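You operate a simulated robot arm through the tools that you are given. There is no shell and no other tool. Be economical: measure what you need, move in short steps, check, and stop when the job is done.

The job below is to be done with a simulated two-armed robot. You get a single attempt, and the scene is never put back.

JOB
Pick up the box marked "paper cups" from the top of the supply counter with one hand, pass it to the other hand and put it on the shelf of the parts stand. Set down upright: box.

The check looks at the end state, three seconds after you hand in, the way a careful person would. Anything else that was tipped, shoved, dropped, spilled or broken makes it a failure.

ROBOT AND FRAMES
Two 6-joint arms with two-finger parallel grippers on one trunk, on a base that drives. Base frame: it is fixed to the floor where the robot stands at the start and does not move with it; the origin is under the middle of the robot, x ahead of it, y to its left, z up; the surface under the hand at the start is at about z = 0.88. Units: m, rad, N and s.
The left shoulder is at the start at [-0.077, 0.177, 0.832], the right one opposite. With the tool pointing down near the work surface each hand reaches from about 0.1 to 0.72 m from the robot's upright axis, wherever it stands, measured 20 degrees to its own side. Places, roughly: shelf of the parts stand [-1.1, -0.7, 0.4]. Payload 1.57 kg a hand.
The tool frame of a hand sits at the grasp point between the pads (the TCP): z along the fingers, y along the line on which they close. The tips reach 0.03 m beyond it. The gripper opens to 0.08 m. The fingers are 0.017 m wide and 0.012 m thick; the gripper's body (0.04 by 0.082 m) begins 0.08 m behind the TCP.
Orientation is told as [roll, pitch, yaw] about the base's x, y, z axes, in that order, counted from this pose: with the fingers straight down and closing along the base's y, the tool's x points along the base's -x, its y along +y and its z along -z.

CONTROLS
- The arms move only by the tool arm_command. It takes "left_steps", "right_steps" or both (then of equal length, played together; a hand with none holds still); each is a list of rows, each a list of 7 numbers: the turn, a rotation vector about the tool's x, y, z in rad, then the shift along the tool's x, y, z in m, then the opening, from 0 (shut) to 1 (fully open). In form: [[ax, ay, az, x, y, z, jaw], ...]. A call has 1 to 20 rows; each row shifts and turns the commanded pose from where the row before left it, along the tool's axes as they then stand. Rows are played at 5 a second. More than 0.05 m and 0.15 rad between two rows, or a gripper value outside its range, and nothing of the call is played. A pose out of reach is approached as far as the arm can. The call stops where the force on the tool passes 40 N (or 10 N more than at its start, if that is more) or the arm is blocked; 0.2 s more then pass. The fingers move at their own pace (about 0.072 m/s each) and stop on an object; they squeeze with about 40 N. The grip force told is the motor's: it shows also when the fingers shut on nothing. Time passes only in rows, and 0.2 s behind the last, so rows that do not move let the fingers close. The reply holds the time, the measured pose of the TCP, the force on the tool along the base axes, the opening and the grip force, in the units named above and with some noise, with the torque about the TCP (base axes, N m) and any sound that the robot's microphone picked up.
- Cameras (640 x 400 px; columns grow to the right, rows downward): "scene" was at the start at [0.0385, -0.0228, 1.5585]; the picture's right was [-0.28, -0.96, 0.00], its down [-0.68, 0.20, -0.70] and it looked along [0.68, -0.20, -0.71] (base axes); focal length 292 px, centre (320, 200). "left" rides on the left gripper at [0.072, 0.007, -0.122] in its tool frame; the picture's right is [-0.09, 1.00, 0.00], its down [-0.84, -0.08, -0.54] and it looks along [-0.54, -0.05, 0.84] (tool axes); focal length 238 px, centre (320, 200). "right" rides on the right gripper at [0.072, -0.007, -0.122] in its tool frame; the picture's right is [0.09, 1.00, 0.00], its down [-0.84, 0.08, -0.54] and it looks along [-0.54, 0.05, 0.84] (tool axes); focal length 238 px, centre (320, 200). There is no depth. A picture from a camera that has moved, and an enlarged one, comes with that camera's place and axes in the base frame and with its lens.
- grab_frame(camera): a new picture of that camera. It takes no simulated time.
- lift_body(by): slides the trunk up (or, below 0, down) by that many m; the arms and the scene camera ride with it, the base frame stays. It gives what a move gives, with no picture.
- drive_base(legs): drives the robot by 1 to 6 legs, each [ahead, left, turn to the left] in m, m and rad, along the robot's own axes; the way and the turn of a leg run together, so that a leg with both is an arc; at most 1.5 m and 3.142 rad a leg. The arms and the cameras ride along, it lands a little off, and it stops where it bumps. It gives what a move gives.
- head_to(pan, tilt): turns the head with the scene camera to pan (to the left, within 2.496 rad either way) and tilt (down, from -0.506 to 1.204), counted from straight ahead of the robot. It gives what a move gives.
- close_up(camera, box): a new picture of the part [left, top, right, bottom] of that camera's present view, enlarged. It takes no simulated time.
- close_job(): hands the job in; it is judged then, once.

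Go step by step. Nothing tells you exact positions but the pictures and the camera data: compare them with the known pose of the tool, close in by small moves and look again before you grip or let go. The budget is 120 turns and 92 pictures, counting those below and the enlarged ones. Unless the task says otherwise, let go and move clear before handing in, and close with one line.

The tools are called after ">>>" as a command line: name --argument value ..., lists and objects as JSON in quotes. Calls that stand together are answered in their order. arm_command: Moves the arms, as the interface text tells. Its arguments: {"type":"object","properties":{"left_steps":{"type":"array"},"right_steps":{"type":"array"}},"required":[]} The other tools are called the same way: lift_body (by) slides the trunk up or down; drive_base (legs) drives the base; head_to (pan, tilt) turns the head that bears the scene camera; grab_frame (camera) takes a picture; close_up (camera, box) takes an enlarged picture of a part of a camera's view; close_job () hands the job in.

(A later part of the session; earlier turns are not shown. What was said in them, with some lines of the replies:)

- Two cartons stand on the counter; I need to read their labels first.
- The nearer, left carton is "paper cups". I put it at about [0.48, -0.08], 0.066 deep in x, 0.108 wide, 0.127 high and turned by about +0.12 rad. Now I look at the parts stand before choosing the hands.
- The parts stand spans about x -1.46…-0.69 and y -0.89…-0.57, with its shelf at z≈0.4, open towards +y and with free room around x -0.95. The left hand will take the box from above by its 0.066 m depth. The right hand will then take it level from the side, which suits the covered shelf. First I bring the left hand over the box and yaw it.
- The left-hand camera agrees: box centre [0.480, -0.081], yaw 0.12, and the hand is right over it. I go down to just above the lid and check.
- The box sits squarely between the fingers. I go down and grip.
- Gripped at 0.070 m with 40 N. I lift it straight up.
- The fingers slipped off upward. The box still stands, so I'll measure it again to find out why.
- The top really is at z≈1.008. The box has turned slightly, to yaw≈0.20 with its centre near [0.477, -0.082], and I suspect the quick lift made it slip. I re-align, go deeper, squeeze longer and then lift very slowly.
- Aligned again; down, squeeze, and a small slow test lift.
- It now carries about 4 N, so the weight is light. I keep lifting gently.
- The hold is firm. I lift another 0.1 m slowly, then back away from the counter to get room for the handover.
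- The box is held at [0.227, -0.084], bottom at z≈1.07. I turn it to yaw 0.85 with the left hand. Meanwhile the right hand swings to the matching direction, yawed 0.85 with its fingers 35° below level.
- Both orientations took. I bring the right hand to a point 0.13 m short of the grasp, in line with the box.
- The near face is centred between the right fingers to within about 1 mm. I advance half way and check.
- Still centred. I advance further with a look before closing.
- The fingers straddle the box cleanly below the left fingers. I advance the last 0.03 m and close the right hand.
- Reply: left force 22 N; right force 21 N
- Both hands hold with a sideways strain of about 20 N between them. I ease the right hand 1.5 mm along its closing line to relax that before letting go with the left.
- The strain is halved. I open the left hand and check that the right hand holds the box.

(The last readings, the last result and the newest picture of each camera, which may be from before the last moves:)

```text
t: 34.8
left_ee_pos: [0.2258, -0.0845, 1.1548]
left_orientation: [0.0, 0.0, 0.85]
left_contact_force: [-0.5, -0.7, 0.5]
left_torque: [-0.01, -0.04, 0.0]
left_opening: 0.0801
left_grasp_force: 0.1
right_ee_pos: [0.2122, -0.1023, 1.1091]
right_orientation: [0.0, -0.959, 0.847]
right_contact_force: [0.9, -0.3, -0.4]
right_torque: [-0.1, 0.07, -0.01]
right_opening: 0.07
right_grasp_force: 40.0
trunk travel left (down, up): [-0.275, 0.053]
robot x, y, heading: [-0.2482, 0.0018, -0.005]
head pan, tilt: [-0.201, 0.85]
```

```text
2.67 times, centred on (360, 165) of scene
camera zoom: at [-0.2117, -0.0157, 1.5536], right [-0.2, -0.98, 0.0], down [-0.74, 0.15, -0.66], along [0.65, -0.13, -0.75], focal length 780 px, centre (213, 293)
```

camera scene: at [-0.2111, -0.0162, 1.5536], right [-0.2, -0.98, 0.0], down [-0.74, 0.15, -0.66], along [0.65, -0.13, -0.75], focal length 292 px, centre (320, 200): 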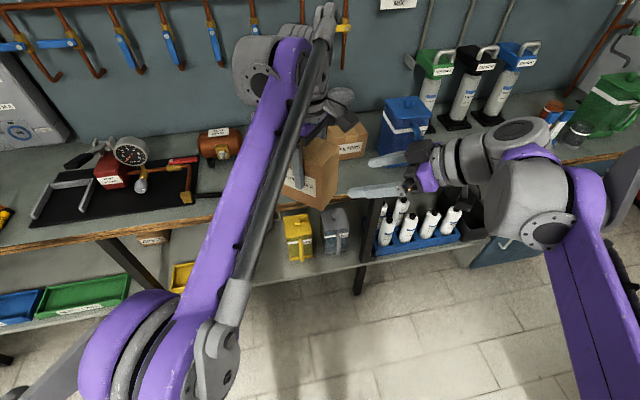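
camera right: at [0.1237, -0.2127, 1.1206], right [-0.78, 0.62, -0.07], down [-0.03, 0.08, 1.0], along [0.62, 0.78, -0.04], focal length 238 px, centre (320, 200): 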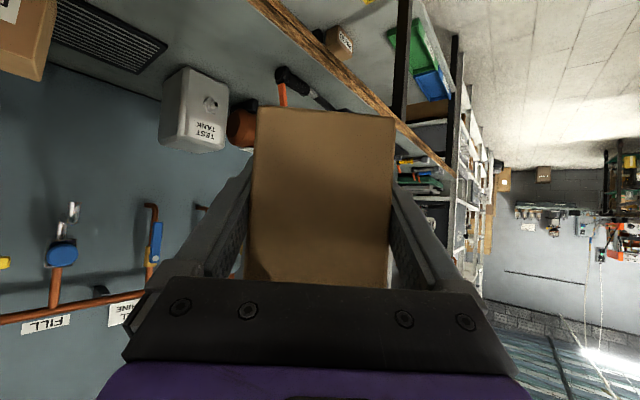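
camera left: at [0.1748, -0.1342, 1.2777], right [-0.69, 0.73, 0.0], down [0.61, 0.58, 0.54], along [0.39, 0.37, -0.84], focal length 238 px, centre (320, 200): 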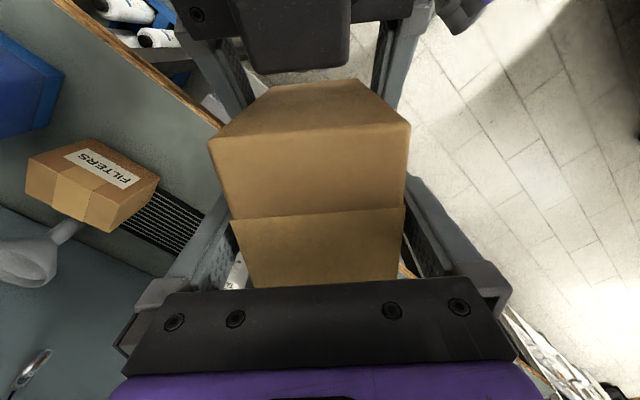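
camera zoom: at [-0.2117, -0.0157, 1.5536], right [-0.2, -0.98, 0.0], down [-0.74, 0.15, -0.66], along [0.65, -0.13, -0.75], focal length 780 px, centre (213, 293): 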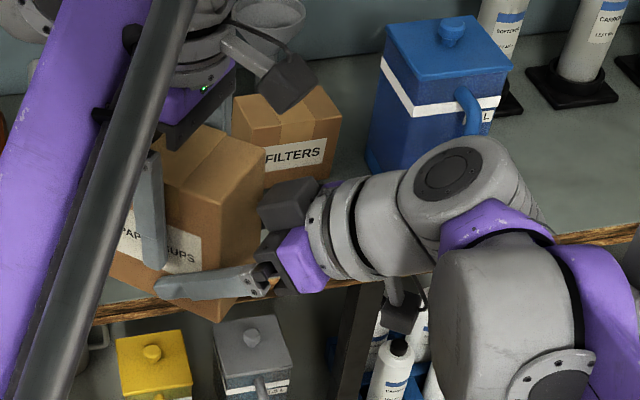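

The right hand alone holds the box and it has not shifted. I withdraw the left hand straight up and check.

>>> arm_command --left_steps '[[0, 0, 0, 0, 0, -0.015, 1], [0, 0, 0, 0, 0, -0.02, 1], [0, 0, 0, 0, 0, -0.025, 1], [0, 0, 0, 0, 0, -0.03, 1], [0, 0, 0, 0, 0, -0.03, 1], [0, 0, 0, 0, 0, 0, 1]]'

>>> grab_frame --camera "scene"

>>> grab_frame --camera "left"

```text
t: 35.8
left_ee_pos: [0.2105, -0.075, 1.2161]
left_orientation: [-0.013, -0.008, 0.853]
left_contact_force: [1.4, -0.6, 1.6]
left_torque: [-0.07, -0.09, 0.01]
left_opening: 0.0799
left_grasp_force: 0.0
left hand out of reach, approached as far as the arm can: row 3, 4, 5
right_ee_pos: [0.2069, -0.098, 1.1092]
right_orientation: [-0.002, -0.959, 0.861]
right_contact_force: [-1.8, 0.1, -4.6]
right_torque: [-0.17, -0.04, -0.04]
right_opening: 0.0721
right_grasp_force: 39.7
trunk travel left (down, up): [-0.275, 0.053]
robot x, y, heading: [-0.2493, 0.0021, -0.001]
head pan, tilt: [-0.201, 0.85]
stopped in row 5 (left hand): the force on the tool passed its limit at 45 N (the readings are from after the stop); the commanded pose is now the measured one
```

```text
55 pictures are left
camera scene: at [-0.214, -0.0144, 1.5536], right [-0.2, -0.98, 0.0], down [-0.73, 0.15, -0.66], along [0.65, -0.13, -0.75], focal length 292 px, centre (320, 200)
```

scene: 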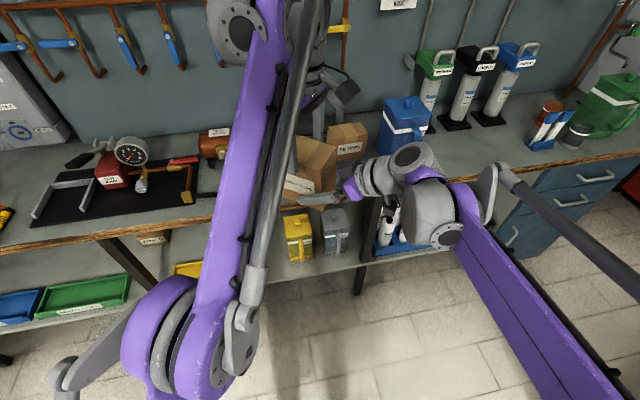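

```text
54 pictures are left
camera left: at [0.1574, -0.1245, 1.3377], right [-0.69, 0.72, -0.01], down [0.6, 0.58, 0.55], along [0.4, 0.37, -0.84], focal length 238 px, centre (320, 200)
```

left: 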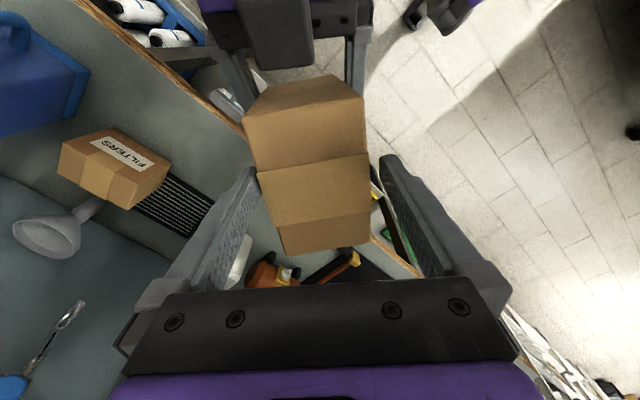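

The left arm hit its height limit and nudged the box a little, but the right hand still holds it. Instead of raising the left hand, I lower the right hand with the box straight down out of the left fingers. The counter edge is well ahead of it.

>>> arm_command --right_steps '[[0, 0, 0, 0.0041, 0, 0.0029, 0], [0, 0, 0, 0.0066, 0, 0.0046, 0], [0, 0, 0, 0.0082, 0, 0.0057, 0], [0, 0, 0, 0.0082, 0, 0.0057, 0], [0, 0, 0, 0.0082, 0, 0.0057, 0], [0, 0, 0, 0.0082, 0, 0.0057, 0], [0, 0, 0, 0.0082, 0, 0.0057, 0], [0, 0, 0, 0.0041, 0, 0.0029, 0], [0, 0, 0, 0, 0, 0, 0]]'

>>> grab_frame --camera "left"

>>> grab_frame --camera "right"

```text
t: 37.8
left_ee_pos: [0.2129, -0.0749, 1.2168]
left_orientation: [-0.011, -0.008, 0.854]
left_contact_force: [0.2, 0.0, -0.2]
left_torque: [-0.01, -0.01, 0.02]
left_opening: 0.0801
left_grasp_force: 0.1
right_ee_pos: [0.2079, -0.1012, 1.0391]
right_orientation: [0.001, -0.96, 0.859]
right_contact_force: [-0.8, 0.0, -3.4]
right_torque: [-0.1, 0.08, 0.02]
right_opening: 0.0717
right_grasp_force: 40.3
trunk travel left (down, up): [-0.275, 0.053]
robot x, y, heading: [-0.2479, 0.0002, -0.001]
head pan, tilt: [-0.201, 0.85]
```

```text
53 pictures are left
camera left: at [0.1593, -0.1253, 1.3372], right [-0.69, 0.72, -0.01], down [0.6, 0.58, 0.55], along [0.4, 0.37, -0.84], focal length 238 px, centre (320, 200)
```

left: 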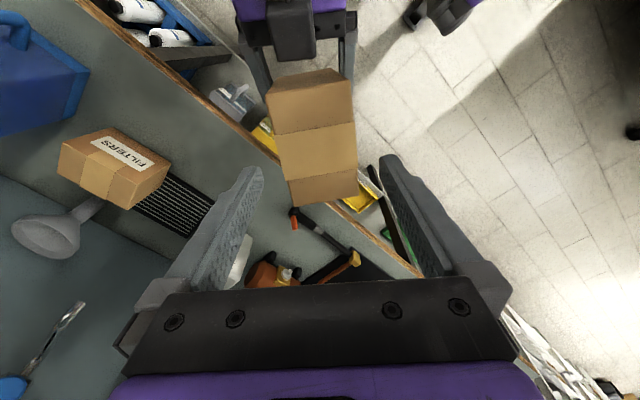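

```text
52 pictures are left
camera right: at [0.1211, -0.2111, 1.0517], right [-0.79, 0.61, -0.07], down [-0.03, 0.08, 1.0], along [0.61, 0.79, -0.04], focal length 238 px, centre (320, 200)
```

right: 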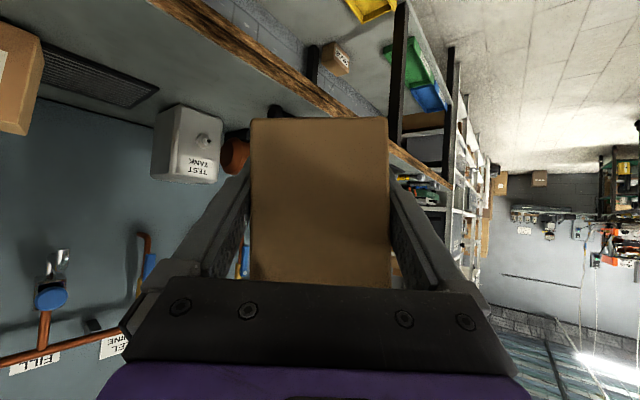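

The box is free in the right hand, canted about 4°, which I'll correct at the shelf. Next the left hand moves away to its own side while the right hand turns the box to point straight ahead of the robot.

>>> arm_command --left_steps '[[0, 0, 0, 0, 0.045, 0, 1], [0, 0, 0, 0, 0.045, 0, 1], [0, 0, 0, 0, 0.045, 0, 1], [0, 0, 0, 0, 0.045, 0, 1], [0, 0, 0, 0, 0.045, 0, 1], [0, 0, 0, 0, 0.045, 0, 1], [0, 0, 0, 0, 0.045, 0.005, 1], [0, 0, 0, 0, 0.045, 0.005, 1], [0, 0, 0, 0, 0.045, 0.005, 1], [0, 0, 0, -0.048, 0, 0.005, 1], [0, 0, 0, -0.048, 0, 0, 1], [0, 0, 0, -0.048, 0, 0, 1], [0, 0, 0.14, 0, 0, 0, 1], [0, 0, 0.14, 0, 0, 0, 1], [0, 0, 0.14, 0, 0, 0, 1], [0, 0, 0.14, 0, 0, 0, 1], [0, 0, 0.14, 0, 0, 0, 1], [0, 0, 0.14, 0, 0, 0, 1]]' --right_steps '[[0, 0, 0, 0, 0, 0, 0], [0, 0, 0, 0, 0, 0, 0], [0, 0, 0, 0, 0, 0, 0], [0, 0, 0, 0, 0, 0, 0], [0, 0, 0, 0, 0, 0, 0], [0.0541, 0, 0.0379, 0, 0, 0, 0], [0.0541, 0, 0.0379, 0, 0, 0, 0], [0.0541, 0, 0.0379, 0, 0, 0, 0], [0.0541, 0, 0.0379, 0, 0, 0, 0], [0.0541, 0, 0.0379, 0, 0, 0, 0], [0.0541, 0, 0.0379, 0, 0, 0, 0], [0.0541, 0, 0.0379, 0, 0, 0, 0], [0.0541, 0, 0.0379, 0, 0, 0, 0], [0.0541, 0, 0.0379, 0, 0, 0, 0], [0.0541, 0, 0.0379, 0, 0, 0, 0], [0.0541, 0, 0.0379, 0, 0, 0, 0], [0.0541, 0, 0.0379, 0, 0, 0, 0], [0.0541, 0, 0.0379, 0, 0, 0, 0]]'

>>> grab_frame --camera "scene"

```text
t: 41.6
left_ee_pos: [0.0016, 0.2987, 1.1916]
left_orientation: [-0.002, -0.012, 0.011]
left_contact_force: [1.0, 0.4, -0.3]
left_torque: [-0.01, 0.0, -0.01]
left_opening: 0.0803
left_grasp_force: 0.1
right_ee_pos: [0.2093, -0.1001, 1.0402]
right_orientation: [-0.003, -0.961, 0.0]
right_contact_force: [0.2, 0.0, -3.5]
right_torque: [-0.02, 0.09, 0.0]
right_opening: 0.0718
right_grasp_force: 40.2
trunk travel left (down, up): [-0.275, 0.053]
robot x, y, heading: [-0.2505, -0.0001, -0.0]
head pan, tilt: [-0.201, 0.85]
```

```text
51 pictures are left
camera scene: at [-0.2118, -0.0156, 1.5536], right [-0.2, -0.98, 0.0], down [-0.74, 0.15, -0.66], along [0.65, -0.13, -0.75], focal length 292 px, centre (320, 200)
```

scene: 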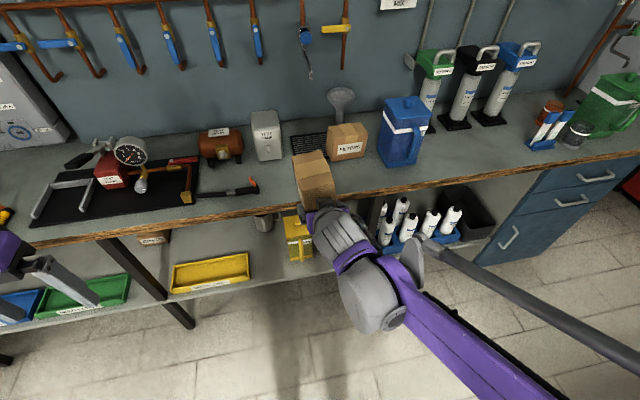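

Clear of the counter. I turn the robot right to face -y here, away from the stand, then look around.

>>> drive_base --legs '[[0, 0, -1.571]]'

>>> head_to --pan -0.8 --tilt 0.7

>>> grab_frame --camera "scene"

>>> head_to --pan -2.0 --tilt 0.7

>>> grab_frame --camera "scene"

```text
t: 45.8
left_ee_pos: [0.0495, -0.2491, 1.1924]
left_orientation: [-0.001, -0.012, -1.555]
left_contact_force: [-0.1, 0.0, -0.1]
left_torque: [-0.02, -0.02, 0.01]
left_opening: 0.0802
left_grasp_force: 0.1
right_ee_pos: [-0.3475, -0.4583, 1.0412]
right_orientation: [-0.003, -0.957, -1.566]
right_contact_force: [-0.2, -0.2, -3.4]
right_torque: [0.1, 0.0, -0.03]
right_opening: 0.0716
right_grasp_force: 39.8
trunk travel left (down, up): [-0.275, 0.053]
robot x, y, heading: [-0.2489, -0.0035, -1.574]
head pan, tilt: [-0.201, 0.85]
```

```text
t: 46.8
left_ee_pos: [0.0494, -0.2494, 1.1928]
left_orientation: [-0.003, -0.012, -1.555]
left_contact_force: [-0.3, 0.1, 0.7]
left_torque: [0.01, -0.03, -0.01]
left_opening: 0.0799
left_grasp_force: 0.0
right_ee_pos: [-0.3488, -0.4569, 1.041]
right_orientation: [-0.002, -0.959, -1.566]
right_contact_force: [-0.1, 0.2, -3.0]
right_torque: [0.1, 0.02, 0.01]
right_opening: 0.071
right_grasp_force: 40.2
trunk travel left (down, up): [-0.275, 0.053]
robot x, y, heading: [-0.2496, 0.0037, -1.568]
head pan, tilt: [-0.799, 0.7]
```

```text
50 pictures are left
camera scene: at [-0.3084, -0.0183, 1.5659], right [-0.7, 0.72, 0.0], down [0.46, 0.45, -0.76], along [-0.55, -0.53, -0.64], focal length 292 px, centre (320, 200)
```

scene: 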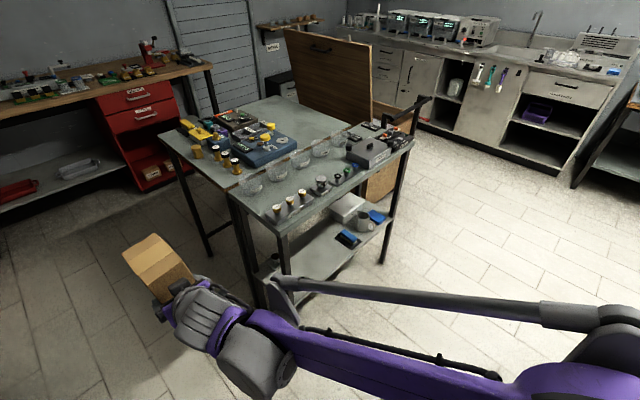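

```text
t: 48.2
left_ee_pos: [0.0495, -0.248, 1.1925]
left_orientation: [-0.001, -0.011, -1.554]
left_contact_force: [0.0, -0.6, -0.2]
left_torque: [0.02, 0.02, -0.01]
left_opening: 0.0801
left_grasp_force: 0.0
right_ee_pos: [-0.3488, -0.4582, 1.0409]
right_orientation: [-0.001, -0.959, -1.566]
right_contact_force: [-0.4, 0.1, -3.4]
right_torque: [0.1, 0.0, -0.03]
right_opening: 0.0715
right_grasp_force: 40.1
trunk travel left (down, up): [-0.275, 0.053]
robot x, y, heading: [-0.2491, 0.0018, -1.572]
head pan, tilt: [-2.0, 0.7]
```

```text
49 pictures are left
camera scene: at [-0.3248, 0.0763, 1.5659], right [0.42, 0.91, 0.0], down [0.59, -0.27, -0.77], along [-0.7, 0.32, -0.64], focal length 292 px, centre (320, 200)
```

scene: 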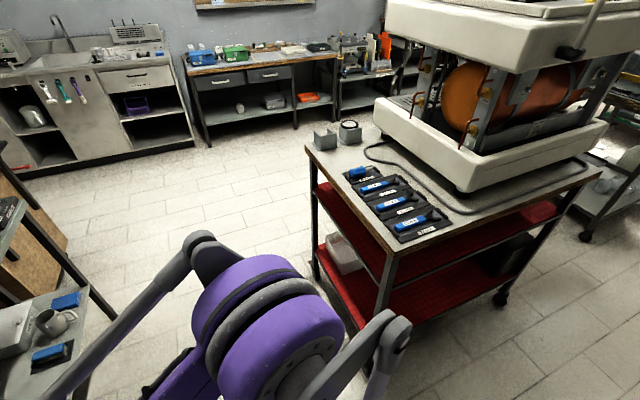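

The walkway between the stand (y<-0.57) and the red cart (y>0.53) is about 1.1 m wide. I lower the trunk here, pull the box back a little and lower the right hand before sliding sideways along the stand.

>>> lift_body --by -0.27

>>> arm_command --right_steps '[[0, 0, 0, 0.008, 0, -0.011, 0], [0, 0, 0, 0.011, 0, -0.016, 0], [0, 0, 0, 0.011, 0, -0.016, 0], [0, 0, 0, 0.011, 0, -0.016, 0], [0, 0, 0, 0.0123, 0, 0.0086, 0], [0, 0, 0, 0.0164, 0, 0.0115, 0], [0, 0, 0, 0.0164, 0, 0.0115, 0], [0, 0, 0, 0.0164, 0, 0.0115, 0], [0, 0, 0, 0.0164, 0, 0.0115, 0], [0, 0, 0, 0.0164, 0, 0.0115, 0], [0, 0, 0, 0.0164, 0, 0.0115, 0], [0, 0, 0, 0.0164, 0, 0.0115, 0], [0, 0, 0, 0.0164, 0, 0.0115, 0], [0, 0, 0, 0.0123, 0, 0.0086, 0], [0, 0, 0, 0, 0, 0, 0]]'

>>> head_to --pan -0.6 --tilt 0.8

>>> grab_frame --camera "scene"

>>> grab_frame --camera "right"

```text
t: 51.0
left_ee_pos: [0.0496, -0.2498, 0.9242]
left_orientation: [-0.004, -0.011, -1.554]
left_contact_force: [-0.3, 0.2, -0.3]
left_torque: [0.02, -0.01, -0.03]
left_opening: 0.0802
left_grasp_force: 0.0
right_ee_pos: [-0.3489, -0.4581, 0.7707]
right_orientation: [-0.001, -0.957, -1.566]
right_contact_force: [-0.1, -0.3, -3.8]
right_torque: [0.11, 0.04, -0.04]
right_opening: 0.0711
right_grasp_force: 39.7
trunk travel left (down, up): [-0.005, 0.323]
robot x, y, heading: [-0.2475, 0.0002, -1.576]
head pan, tilt: [-2.0, 0.7]
```

```text
t: 54.2
left_ee_pos: [0.0489, -0.248, 0.9219]
left_orientation: [-0.002, -0.012, -1.554]
left_contact_force: [0.9, -1.3, -0.7]
left_torque: [0.01, 0.0, 0.01]
left_opening: 0.0797
left_grasp_force: 0.1
right_ee_pos: [-0.3492, -0.3856, 0.5799]
right_orientation: [-0.001, -0.958, -1.568]
right_contact_force: [0.0, -0.2, -2.7]
right_torque: [0.13, 0.02, -0.01]
right_opening: 0.0715
right_grasp_force: 40.2
trunk travel left (down, up): [-0.005, 0.323]
robot x, y, heading: [-0.2518, 0.0037, -1.57]
head pan, tilt: [-2.0, 0.7]
```

```text
t: 55.7
left_ee_pos: [0.05, -0.2503, 0.9228]
left_orientation: [-0.002, -0.013, -1.556]
left_contact_force: [0.1, -0.4, 0.1]
left_torque: [0.02, 0.02, 0.0]
left_opening: 0.0799
left_grasp_force: 0.2
right_ee_pos: [-0.3501, -0.385, 0.5821]
right_orientation: [0.0, -0.958, -1.568]
right_contact_force: [0.1, -0.1, -3.9]
right_torque: [0.1, 0.04, 0.03]
right_opening: 0.071
right_grasp_force: 39.9
trunk travel left (down, up): [-0.005, 0.323]
robot x, y, heading: [-0.2497, -0.0011, -1.571]
head pan, tilt: [-0.6, 0.799]
```

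```text
48 pictures are left
camera scene: at [-0.2931, -0.0758, 1.283], right [-0.82, 0.57, 0.0], down [0.41, 0.59, -0.7], along [-0.39, -0.57, -0.72], focal length 292 px, centre (320, 200)
```

scene: 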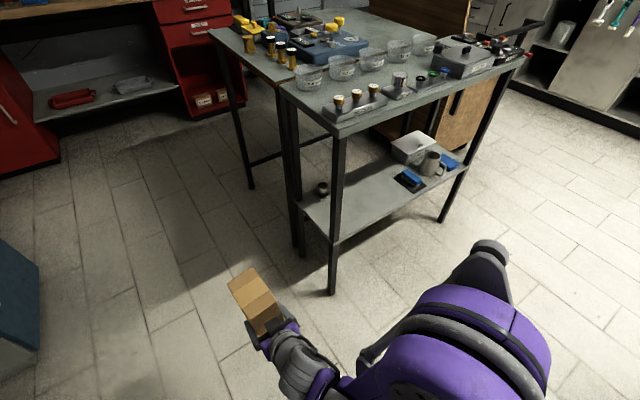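

```text
47 pictures are left
camera right: at [-0.357, -0.2447, 0.5931], right [1.0, 0.06, -0.08], down [0.08, -0.04, 1.0], along [0.05, -1.0, -0.04], focal length 238 px, centre (320, 200)
```

right: 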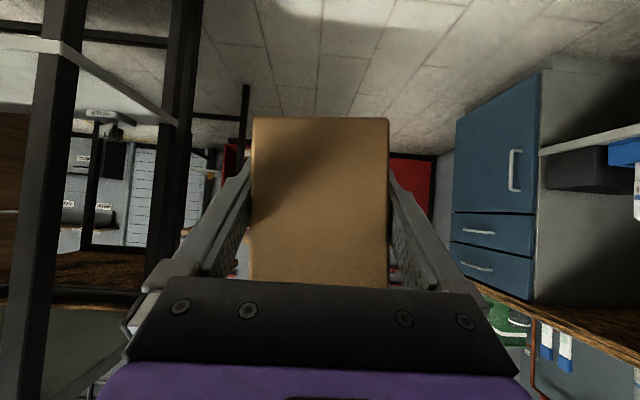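

The box cant measures about 0.09 rad, so I rotate the hand 0.106 rad about its finger axis to level it. Then I slide the robot sideways towards x≈-0.95.

>>> arm_command --right_steps '[[0, 0, 0.035, 0, 0, 0, 0], [0, 0, 0.035, 0, 0, 0, 0], [0, 0, 0.036, 0, 0, 0, 0], [0, 0, 0, 0, 0, 0, 0]]'

>>> drive_base --legs '[[0, -0.3, 0], [0, -0.3, 0]]'

>>> grab_frame --camera "scene"

>>> grab_frame --camera "right"

```text
t: 56.7
left_ee_pos: [0.0494, -0.2495, 0.9224]
left_orientation: [-0.002, -0.013, -1.555]
left_contact_force: [1.1, 0.3, 0.1]
left_torque: [0.03, -0.04, -0.01]
left_opening: 0.0801
left_grasp_force: 0.0
right_ee_pos: [-0.3498, -0.3854, 0.5822]
right_orientation: [0.15, -0.953, -1.752]
right_contact_force: [-0.2, -0.3, -3.2]
right_torque: [0.08, 0.02, 0.01]
right_opening: 0.0711
right_grasp_force: 40.5
trunk travel left (down, up): [-0.005, 0.323]
robot x, y, heading: [-0.2463, -0.0003, -1.573]
head pan, tilt: [-0.6, 0.799]
```

```text
t: 62.7
left_ee_pos: [-0.5421, -0.25, 0.9234]
left_orientation: [-0.001, -0.012, -1.55]
left_contact_force: [-0.2, 0.8, 0.6]
left_torque: [0.01, 0.03, -0.02]
left_opening: 0.0798
left_grasp_force: 0.0
right_ee_pos: [-0.941, -0.3861, 0.5819]
right_orientation: [0.149, -0.951, -1.746]
right_contact_force: [0.0, 0.1, -3.7]
right_torque: [0.07, 0.01, -0.01]
right_opening: 0.0709
right_grasp_force: 40.3
trunk travel left (down, up): [-0.005, 0.323]
robot x, y, heading: [-0.8389, 0.0013, -1.565]
head pan, tilt: [-0.6, 0.799]
```

```text
46 pictures are left
camera scene: at [-0.8863, -0.077, 1.283], right [-0.83, 0.56, 0.0], down [0.4, 0.59, -0.7], along [-0.39, -0.58, -0.72], focal length 292 px, centre (320, 200)
```

scene: 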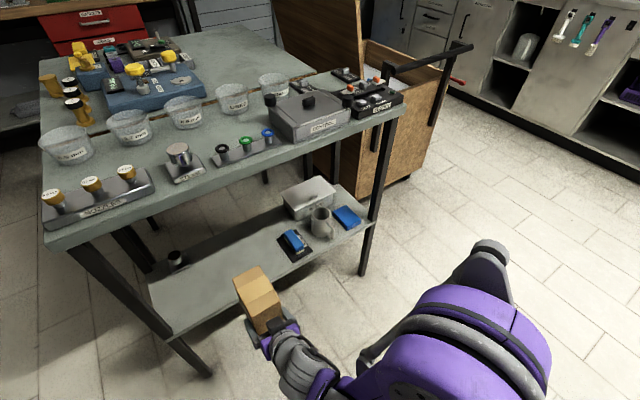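

```text
45 pictures are left
camera right: at [-0.9418, -0.2459, 0.5929], right [1.0, 0.0, 0.01], down [-0.01, -0.04, 1.0], along [0.0, -1.0, -0.04], focal length 238 px, centre (320, 200)
```

right: 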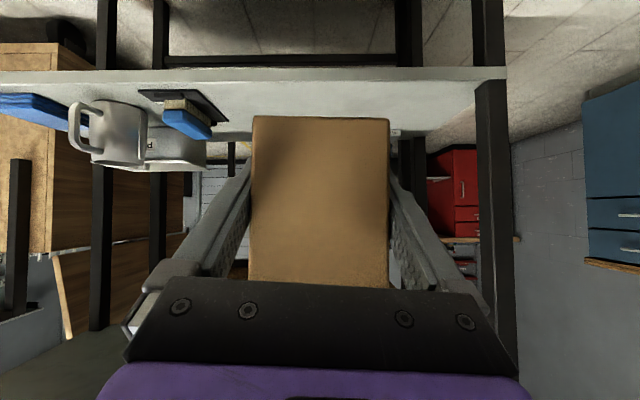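

The box is level and lined up with a free stretch of shelf, between the brush mat (x<-1.11) and the small cup. I drive 0.12 m forward and will extend the arm for the rest.

>>> drive_base --legs '[[0.12, 0, 0]]'

>>> head_to --pan -0.1 --tilt 1.0

>>> grab_frame --camera "scene"

>>> grab_frame --camera "right"

```text
t: 63.9
left_ee_pos: [-0.5428, -0.3671, 0.9229]
left_orientation: [-0.001, -0.011, -1.55]
left_contact_force: [0.1, 0.2, 0.8]
left_torque: [0.02, -0.03, 0.01]
left_opening: 0.08
left_grasp_force: 0.0
right_ee_pos: [-0.9402, -0.5046, 0.58]
right_orientation: [0.148, -0.948, -1.744]
right_contact_force: [0.3, -0.7, -3.8]
right_torque: [0.09, 0.02, 0.01]
right_opening: 0.071
right_grasp_force: 40.5
trunk travel left (down, up): [-0.005, 0.323]
robot x, y, heading: [-0.8403, -0.1205, -1.564]
head pan, tilt: [-0.6, 0.799]
```

```text
t: 64.8
left_ee_pos: [-0.5411, -0.3654, 0.9228]
left_orientation: [-0.003, -0.014, -1.551]
left_contact_force: [-0.5, 0.2, 0.6]
left_torque: [-0.02, -0.02, 0.03]
left_opening: 0.0798
left_grasp_force: 0.0
right_ee_pos: [-0.9397, -0.504, 0.5804]
right_orientation: [0.149, -0.952, -1.745]
right_contact_force: [-0.5, 0.3, -3.7]
right_torque: [0.11, 0.01, -0.01]
right_opening: 0.0708
right_grasp_force: 39.9
trunk travel left (down, up): [-0.005, 0.323]
robot x, y, heading: [-0.8415, -0.1156, -1.572]
head pan, tilt: [-0.099, 1.0]
```

```text
44 pictures are left
camera scene: at [-0.847, -0.1962, 1.2679], right [-1.0, 0.1, 0.0], down [0.08, 0.84, -0.54], along [-0.05, -0.54, -0.84], focal length 292 px, centre (320, 200)
```

scene: 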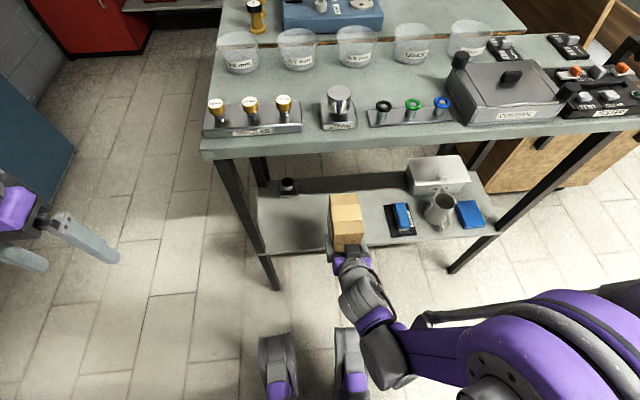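

```text
43 pictures are left
camera right: at [-0.9411, -0.3625, 0.5929], right [1.0, 0.0, 0.01], down [-0.01, -0.04, 1.0], along [0.0, -1.0, -0.04], focal length 238 px, centre (320, 200)
```

right: 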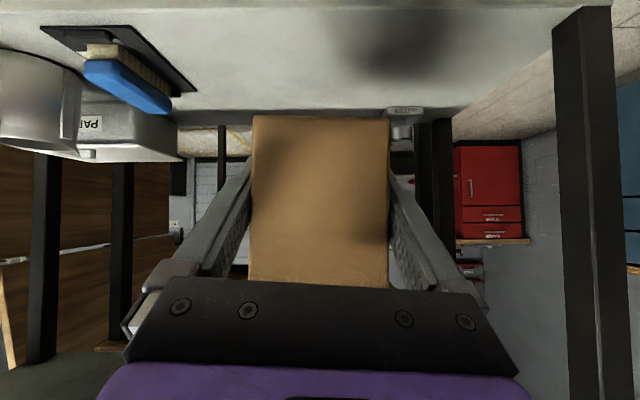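

Free space ahead over the shelf. I extend the right arm 0.14 m forward at this height.

>>> arm_command --right_steps '[[0, 0, 0, -0.0056, 0.0006, 0.0082, 0], [0, 0, 0, -0.0099, 0.0011, 0.01435, 0], [0, 0, 0, -0.0099, 0.0011, 0.01435, 0], [0, 0, 0, -0.0099, 0.0011, 0.01435, 0], [0, 0, 0, -0.0099, 0.0011, 0.01435, 0], [0, 0, 0, -0.0099, 0.0011, 0.01435, 0], [0, 0, 0, -0.0099, 0.0011, 0.01435, 0], [0, 0, 0, -0.0099, 0.0011, 0.01435, 0], [0, 0, 0, -0.0056, 0.0006, 0.0082, 0], [0, 0, 0, 0, 0, 0, 0]]'

>>> close_up --camera "scene" --box '[200, 120, 520, 320]'

>>> grab_frame --camera "right"

```text
t: 67.0
left_ee_pos: [-0.5425, -0.3651, 0.922]
left_orientation: [-0.002, -0.014, -1.549]
left_contact_force: [0.5, 0.0, 0.3]
left_torque: [0.0, -0.03, 0.0]
left_opening: 0.0798
left_grasp_force: 0.1
right_ee_pos: [-0.9388, -0.6448, 0.5809]
right_orientation: [0.147, -0.95, -1.745]
right_contact_force: [0.4, -0.7, -4.1]
right_torque: [0.1, 0.01, -0.02]
right_opening: 0.071
right_grasp_force: 39.9
trunk travel left (down, up): [-0.005, 0.323]
robot x, y, heading: [-0.8426, -0.115, -1.567]
head pan, tilt: [-0.099, 1.0]
```

```text
2.00 times, centred on (360, 220) of scene
camera zoom: at [-0.8469, -0.1962, 1.2678], right [-1.0, 0.09, 0.0], down [0.08, 0.84, -0.54], along [-0.05, -0.54, -0.84], focal length 585 px, centre (240, 160)
```

zoom: 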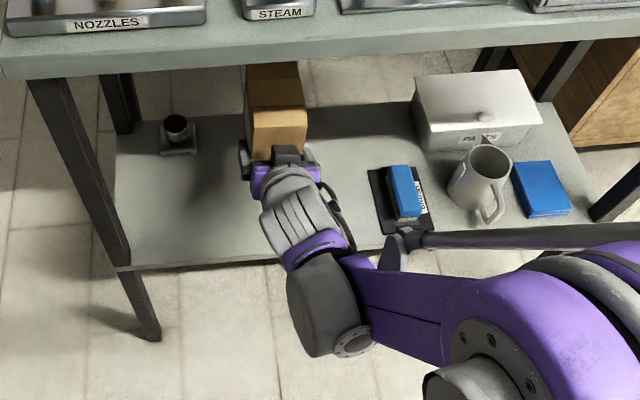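

```text
41 pictures are left
camera right: at [-0.939, -0.5041, 0.5927], right [1.0, 0.0, 0.01], down [-0.01, -0.04, 1.0], along [0.0, -1.0, -0.04], focal length 238 px, centre (320, 200)
```

right: 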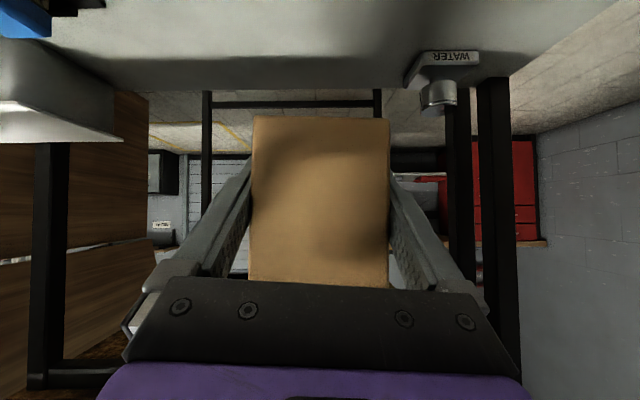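

The box is over clear shelf; the "water" cup is to the right and the mat to the left. I lower it 0.12 m straight down.

>>> arm_command --right_steps '[[0, 0, 0, 0.0049, -0.0005, 0.0034, 0], [0, 0, 0, 0.0098, -0.00104, 0.00684, 0], [0, 0, 0, 0.0098, -0.00104, 0.00684, 0], [0, 0, 0, 0.0098, -0.00104, 0.00684, 0], [0, 0, 0, 0.0098, -0.00104, 0.00684, 0], [0, 0, 0, 0.0098, -0.00104, 0.00684, 0], [0, 0, 0, 0.0098, -0.00104, 0.00684, 0], [0, 0, 0, 0.0098, -0.00104, 0.00684, 0], [0, 0, 0, 0.0098, -0.00104, 0.00684, 0], [0, 0, 0, 0.0098, -0.00104, 0.00684, 0], [0, 0, 0, 0.0049, -0.0005, 0.0034, 0], [0, 0, 0, 0, 0, 0, 0]]'

>>> grab_frame --camera "right"

>>> close_up --camera "scene" --box '[200, 120, 520, 320]'

```text
t: 69.6
left_ee_pos: [-0.5421, -0.3666, 0.9237]
left_orientation: [-0.002, -0.012, -1.549]
left_contact_force: [0.9, 0.1, 0.5]
left_torque: [0.01, 0.03, -0.03]
left_opening: 0.0801
left_grasp_force: 0.1
right_ee_pos: [-0.9383, -0.644, 0.4589]
right_orientation: [0.149, -0.95, -1.745]
right_contact_force: [0.1, 0.7, -3.2]
right_torque: [0.09, -0.02, -0.01]
right_opening: 0.0708
right_grasp_force: 40.5
trunk travel left (down, up): [-0.005, 0.323]
robot x, y, heading: [-0.8447, -0.1184, -1.567]
head pan, tilt: [-0.099, 1.0]
```

```text
40 pictures are left
camera right: at [-0.939, -0.5038, 0.4718], right [1.0, 0.0, 0.01], down [-0.01, -0.04, 1.0], along [0.0, -1.0, -0.04], focal length 238 px, centre (320, 200)
```

right: 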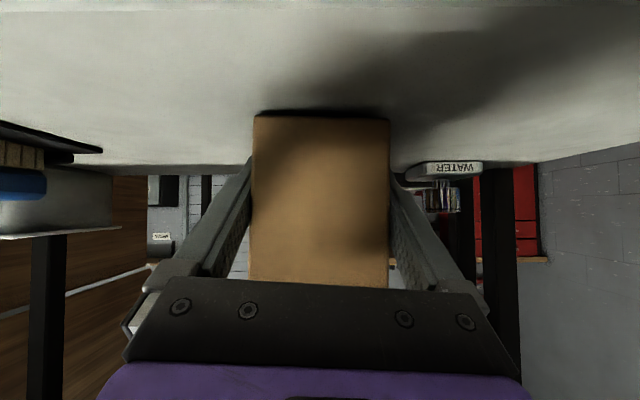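

```text
2.00 times, centred on (360, 220) of scene
camera zoom: at [-0.8469, -0.1962, 1.2678], right [-1.0, 0.09, 0.0], down [0.08, 0.84, -0.54], along [-0.05, -0.54, -0.84], focal length 585 px, centre (240, 160)
```

zoom: 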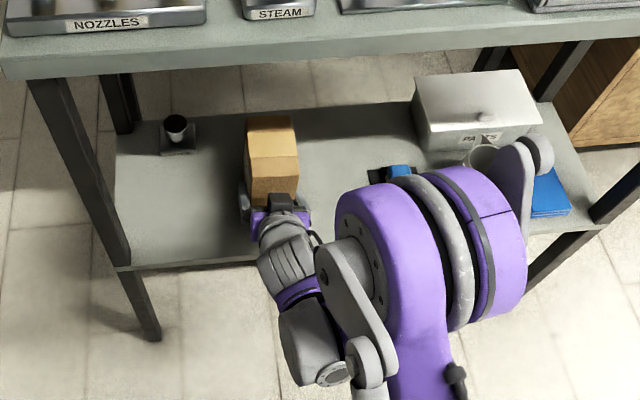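

About 2 cm remains. I lower slowly, watching the force.

>>> arm_command --right_steps '[[0, 0, 0, 0.00326, -0.00035, 0.00228, 0], [0, 0, 0, 0.00326, -0.00035, 0.00228, 0], [0, 0, 0, 0.00326, -0.00035, 0.00228, 0], [0, 0, 0, 0.00163, -0.00017, 0.00114, 0], [0, 0, 0, 0, 0, 0, 0]]'

>>> grab_frame --camera "right"

```text
t: 70.3
left_ee_pos: [-0.5412, -0.3648, 0.9231]
left_orientation: [-0.003, -0.013, -1.549]
left_contact_force: [-0.7, 0.0, 0.7]
left_torque: [0.01, -0.03, 0.02]
left_opening: 0.0801
left_grasp_force: 0.0
right_ee_pos: [-0.9369, -0.6444, 0.4555]
right_orientation: [0.144, -0.962, -1.737]
right_contact_force: [0.1, 7.5, 21.6]
right_torque: [0.98, 0.84, -0.31]
right_opening: 0.0716
right_grasp_force: 40.2
trunk travel left (down, up): [-0.005, 0.323]
robot x, y, heading: [-0.8451, -0.1176, -1.567]
head pan, tilt: [-0.099, 1.0]
stopped in row 3 (right hand): the force on the tool passed its limit at 46 N (the readings are from after the stop); the commanded pose is now the measured one
```

```text
38 pictures are left
camera right: at [-0.9391, -0.5025, 0.4663], right [1.0, 0.01, 0.01], down [-0.01, -0.03, 1.0], along [0.01, -1.0, -0.03], focal length 238 px, centre (320, 200)
```

right: 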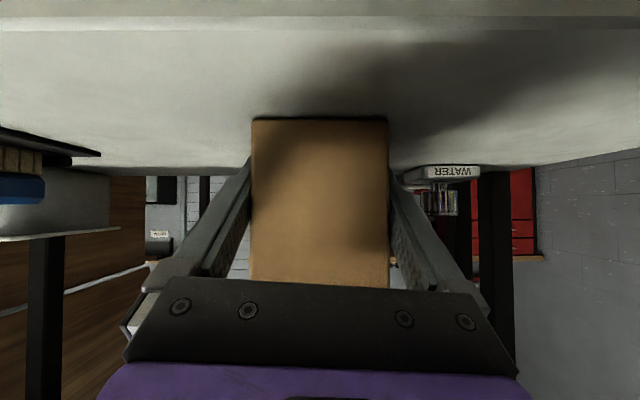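

The box has touched the shelf at z≈0.415, pressing with about 20 N. I ease off 2 mm to lighten the contact, then check the level before letting go.

>>> arm_command --right_steps '[[0, 0, 0, -0.0008, 0.0001, -0.0006, 0], [0, 0, 0, -0.0004, 0, -0.0003, 0], [0, 0, 0, 0, 0, 0, 0]]'

>>> close_up --camera "right" --box '[200, 80, 440, 230]'

>>> close_up --camera "scene" --box '[290, 160, 390, 240]'

```text
t: 71.1
left_ee_pos: [-0.5422, -0.3649, 0.9219]
left_orientation: [-0.002, -0.012, -1.55]
left_contact_force: [0.2, -0.6, 0.2]
left_torque: [0.03, 0.02, -0.06]
left_opening: 0.0799
left_grasp_force: 0.0
right_ee_pos: [-0.9375, -0.645, 0.4553]
right_orientation: [0.146, -0.959, -1.74]
right_contact_force: [0.0, 0.8, 2.2]
right_torque: [-0.43, 0.21, -0.07]
right_opening: 0.0714
right_grasp_force: 40.5
trunk travel left (down, up): [-0.005, 0.323]
robot x, y, heading: [-0.8436, -0.1169, -1.561]
head pan, tilt: [-0.099, 1.0]
```

```text
2.67 times, centred on (320, 155) of right
camera zoom: at [-0.9389, -0.5036, 0.467], right [1.0, 0.0, 0.01], down [-0.01, -0.03, 1.0], along [0.0, -1.0, -0.03], focal length 636 px, centre (320, 320)
```

zoom: 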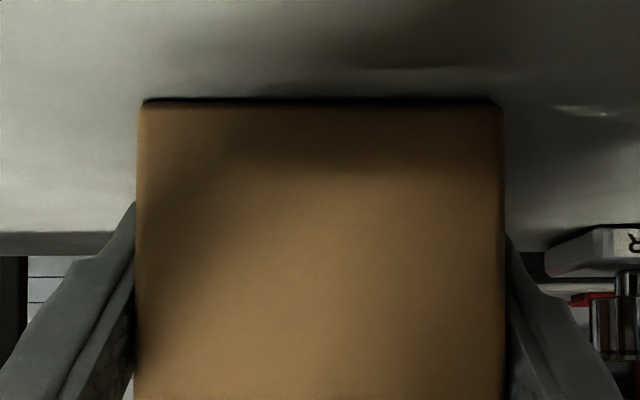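

```text
5.00 times, centred on (340, 200) of scene
camera zoom: at [-0.8468, -0.1957, 1.2679], right [-1.0, 0.09, 0.0], down [0.08, 0.84, -0.54], along [-0.05, -0.54, -0.84], focal length 1462 px, centre (220, 200)
```

zoom: 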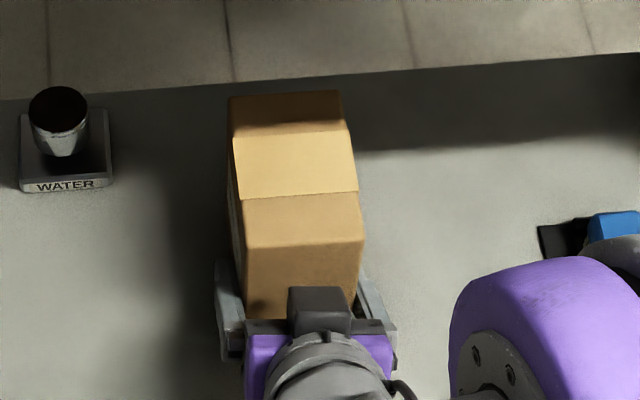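

Box rests level on the shelf with a light load. I open the right hand.

>>> arm_command --right_steps '[[0, 0, 0, 0, 0, 0, 0.92], [0, 0, 0, 0, 0, 0, 0.96], [0, 0, 0, 0, 0, 0, 1], [0, 0, 0, 0, 0, 0, 1], [0, 0, 0, 0, 0, 0, 1]]'

>>> grab_frame --camera "right"

>>> close_up --camera "scene" --box '[290, 160, 390, 240]'

```text
t: 72.3
left_ee_pos: [-0.5413, -0.3661, 0.9232]
left_orientation: [-0.001, -0.013, -1.549]
left_contact_force: [0.0, 0.2, 0.1]
left_torque: [0.01, -0.02, 0.01]
left_opening: 0.0799
left_grasp_force: 0.0
right_ee_pos: [-0.938, -0.6449, 0.4553]
right_orientation: [0.147, -0.96, -1.738]
right_contact_force: [0.9, 0.2, -0.3]
right_torque: [0.03, 0.01, -0.01]
right_opening: 0.08
right_grasp_force: 0.0
trunk travel left (down, up): [-0.005, 0.323]
robot x, y, heading: [-0.8452, -0.1177, -1.568]
head pan, tilt: [-0.099, 1.0]
```

```text
35 pictures are left
camera right: at [-0.9389, -0.5035, 0.467], right [1.0, 0.0, 0.01], down [-0.01, -0.03, 1.0], along [0.0, -1.0, -0.03], focal length 238 px, centre (320, 200)
```

right: 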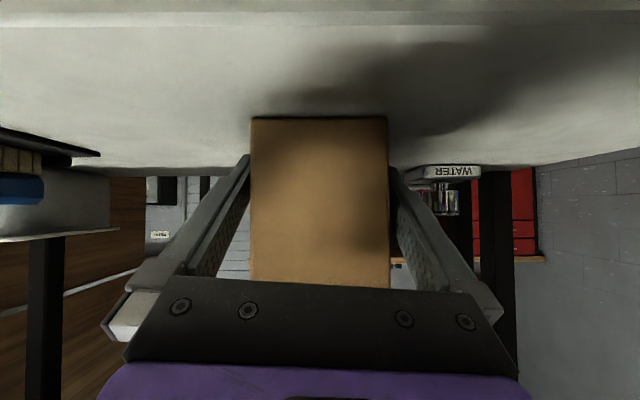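

```text
5.00 times, centred on (340, 200) of scene
camera zoom: at [-0.8469, -0.196, 1.2678], right [-1.0, 0.09, 0.0], down [0.08, 0.84, -0.54], along [-0.05, -0.54, -0.84], focal length 1462 px, centre (220, 200)
```

zoom: 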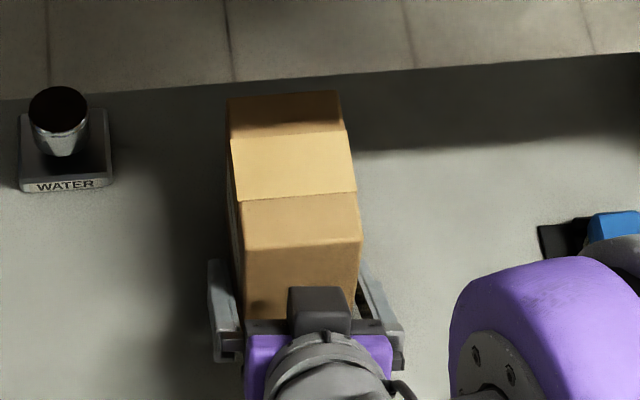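

Released; the box stands by itself. I back the fingers out along their own axis, slowly.

>>> arm_command --right_steps '[[0, 0, 0, 0, 0, -0.008, 1], [0, 0, 0, 0, 0, -0.01, 1], [0, 0, 0, 0, 0, -0.01, 1], [0, 0, 0, 0, 0, -0.012, 1], [0, 0, 0, 0, 0, 0, 1]]'

>>> grab_frame --camera "right"

```text
t: 73.5
left_ee_pos: [-0.5418, -0.3651, 0.9224]
left_orientation: [-0.003, -0.011, -1.55]
left_contact_force: [1.0, 0.2, -0.6]
left_torque: [0.03, -0.01, -0.01]
left_opening: 0.0801
left_grasp_force: 0.1
right_ee_pos: [-0.9362, -0.6116, 0.4784]
right_orientation: [0.146, -0.959, -1.737]
right_contact_force: [0.7, 0.4, 0.3]
right_torque: [0.01, 0.01, -0.01]
right_opening: 0.0797
right_grasp_force: 0.0
trunk travel left (down, up): [-0.005, 0.323]
robot x, y, heading: [-0.8417, -0.1154, -1.566]
head pan, tilt: [-0.099, 1.0]
```

```text
33 pictures are left
camera right: at [-0.9391, -0.471, 0.49], right [1.0, 0.0, 0.01], down [-0.01, -0.03, 1.0], along [0.0, -1.0, -0.03], focal length 238 px, centre (320, 200)
```

right: 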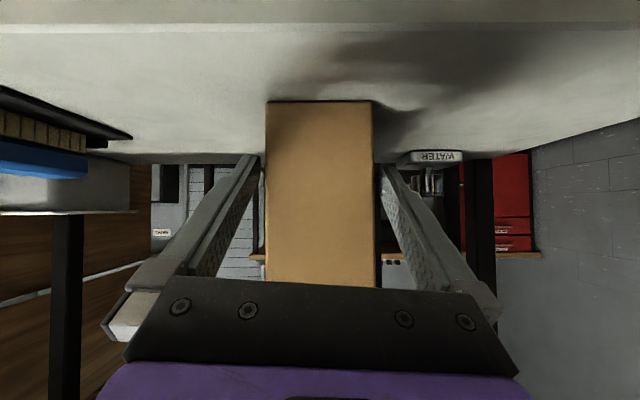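

The box stays put. I retreat the rest of the way and drive back a little to view the result.

>>> arm_command --right_steps '[[0, 0, 0, 0, 0, -0.02, 1], [0, 0, 0, 0, 0, -0.02, 1], [0, 0, 0, 0, 0, -0.02, 1], [0, 0, 0, 0, 0, -0.02, 1], [0, 0, 0, 0, 0, 0, 1]]'

>>> drive_base --legs '[[-0.12, 0, 0]]'

>>> head_to --pan -0.1 --tilt 0.85

>>> grab_frame --camera "scene"

>>> grab_frame --camera "right"

```text
t: 74.7
left_ee_pos: [-0.5417, -0.366, 0.9223]
left_orientation: [-0.002, -0.011, -1.55]
left_contact_force: [0.6, -0.8, 0.4]
left_torque: [0.02, 0.01, -0.01]
left_opening: 0.08
left_grasp_force: 0.1
right_ee_pos: [-0.938, -0.5459, 0.5251]
right_orientation: [0.147, -0.959, -1.738]
right_contact_force: [-0.3, -0.4, -0.2]
right_torque: [0.01, 0.0, 0.01]
right_opening: 0.0801
right_grasp_force: 0.0
trunk travel left (down, up): [-0.005, 0.323]
robot x, y, heading: [-0.8425, -0.1177, -1.564]
head pan, tilt: [-0.099, 1.0]
```

```text
t: 75.9
left_ee_pos: [-0.5429, -0.2446, 0.9231]
left_orientation: [-0.001, -0.013, -1.548]
left_contact_force: [-0.2, -0.3, -0.3]
left_torque: [-0.03, 0.01, -0.01]
left_opening: 0.0802
left_grasp_force: 0.2
right_ee_pos: [-0.9381, -0.4256, 0.5262]
right_orientation: [0.147, -0.959, -1.737]
right_contact_force: [0.1, -0.5, 0.5]
right_torque: [0.03, -0.01, 0.01]
right_opening: 0.08
right_grasp_force: 0.0
trunk travel left (down, up): [-0.005, 0.323]
robot x, y, heading: [-0.8466, 0.0049, -1.564]
head pan, tilt: [-0.099, 1.0]
```

```text
t: 76.6
left_ee_pos: [-0.5418, -0.2452, 0.9224]
left_orientation: [-0.001, -0.013, -1.548]
left_contact_force: [-0.8, -0.1, 0.3]
left_torque: [0.01, -0.03, -0.01]
left_opening: 0.08
left_grasp_force: 0.0
right_ee_pos: [-0.938, -0.4261, 0.5259]
right_orientation: [0.148, -0.958, -1.738]
right_contact_force: [0.1, -1.2, 0.0]
right_torque: [0.02, 0.0, 0.03]
right_opening: 0.0801
right_grasp_force: 0.1
trunk travel left (down, up): [-0.005, 0.323]
robot x, y, heading: [-0.8416, 0.0066, -1.567]
head pan, tilt: [-0.099, 0.85]
```

```text
32 pictures are left
camera scene: at [-0.8483, -0.0838, 1.2789], right [-1.0, 0.09, 0.0], down [0.07, 0.75, -0.66], along [-0.06, -0.66, -0.75], focal length 292 px, centre (320, 200)
```

scene: 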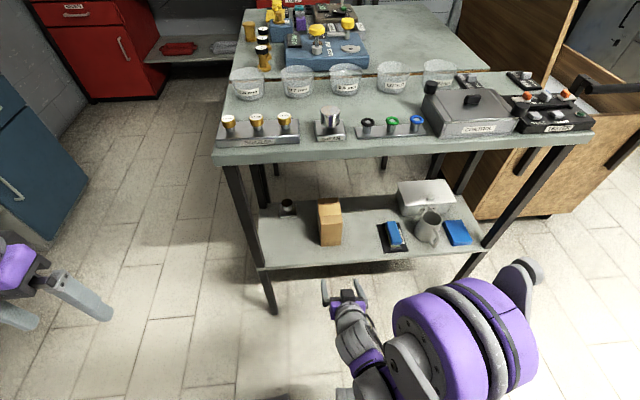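

```text
31 pictures are left
camera right: at [-0.9404, -0.2849, 0.5361], right [1.0, 0.01, 0.01], down [-0.01, -0.03, 1.0], along [0.01, -1.0, -0.03], focal length 238 px, centre (320, 200)
```

right: 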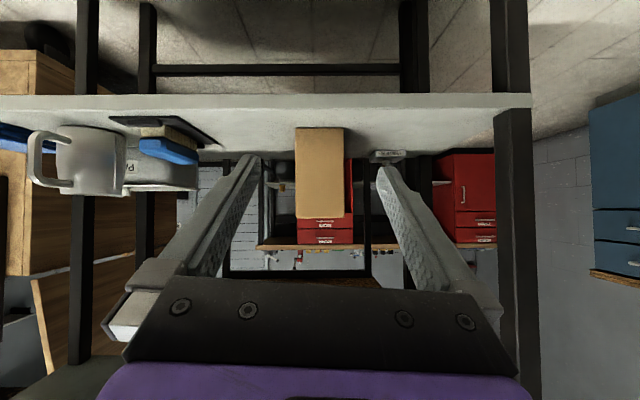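

The box stands upright on the shelf with everything around it in place, and both hands are clear. I hand in.

>>> close_job

```text
The job is handed in.
```

The "paper cups" box was picked up with the left hand, passed to the right and set upright on the parts stand's shelf. My first grip slipped and turned the box slightly on the counter before the second one held. The final pictures of the stand show nothing else there disturbed. I last saw the counter, undisturbed, just before driving off.
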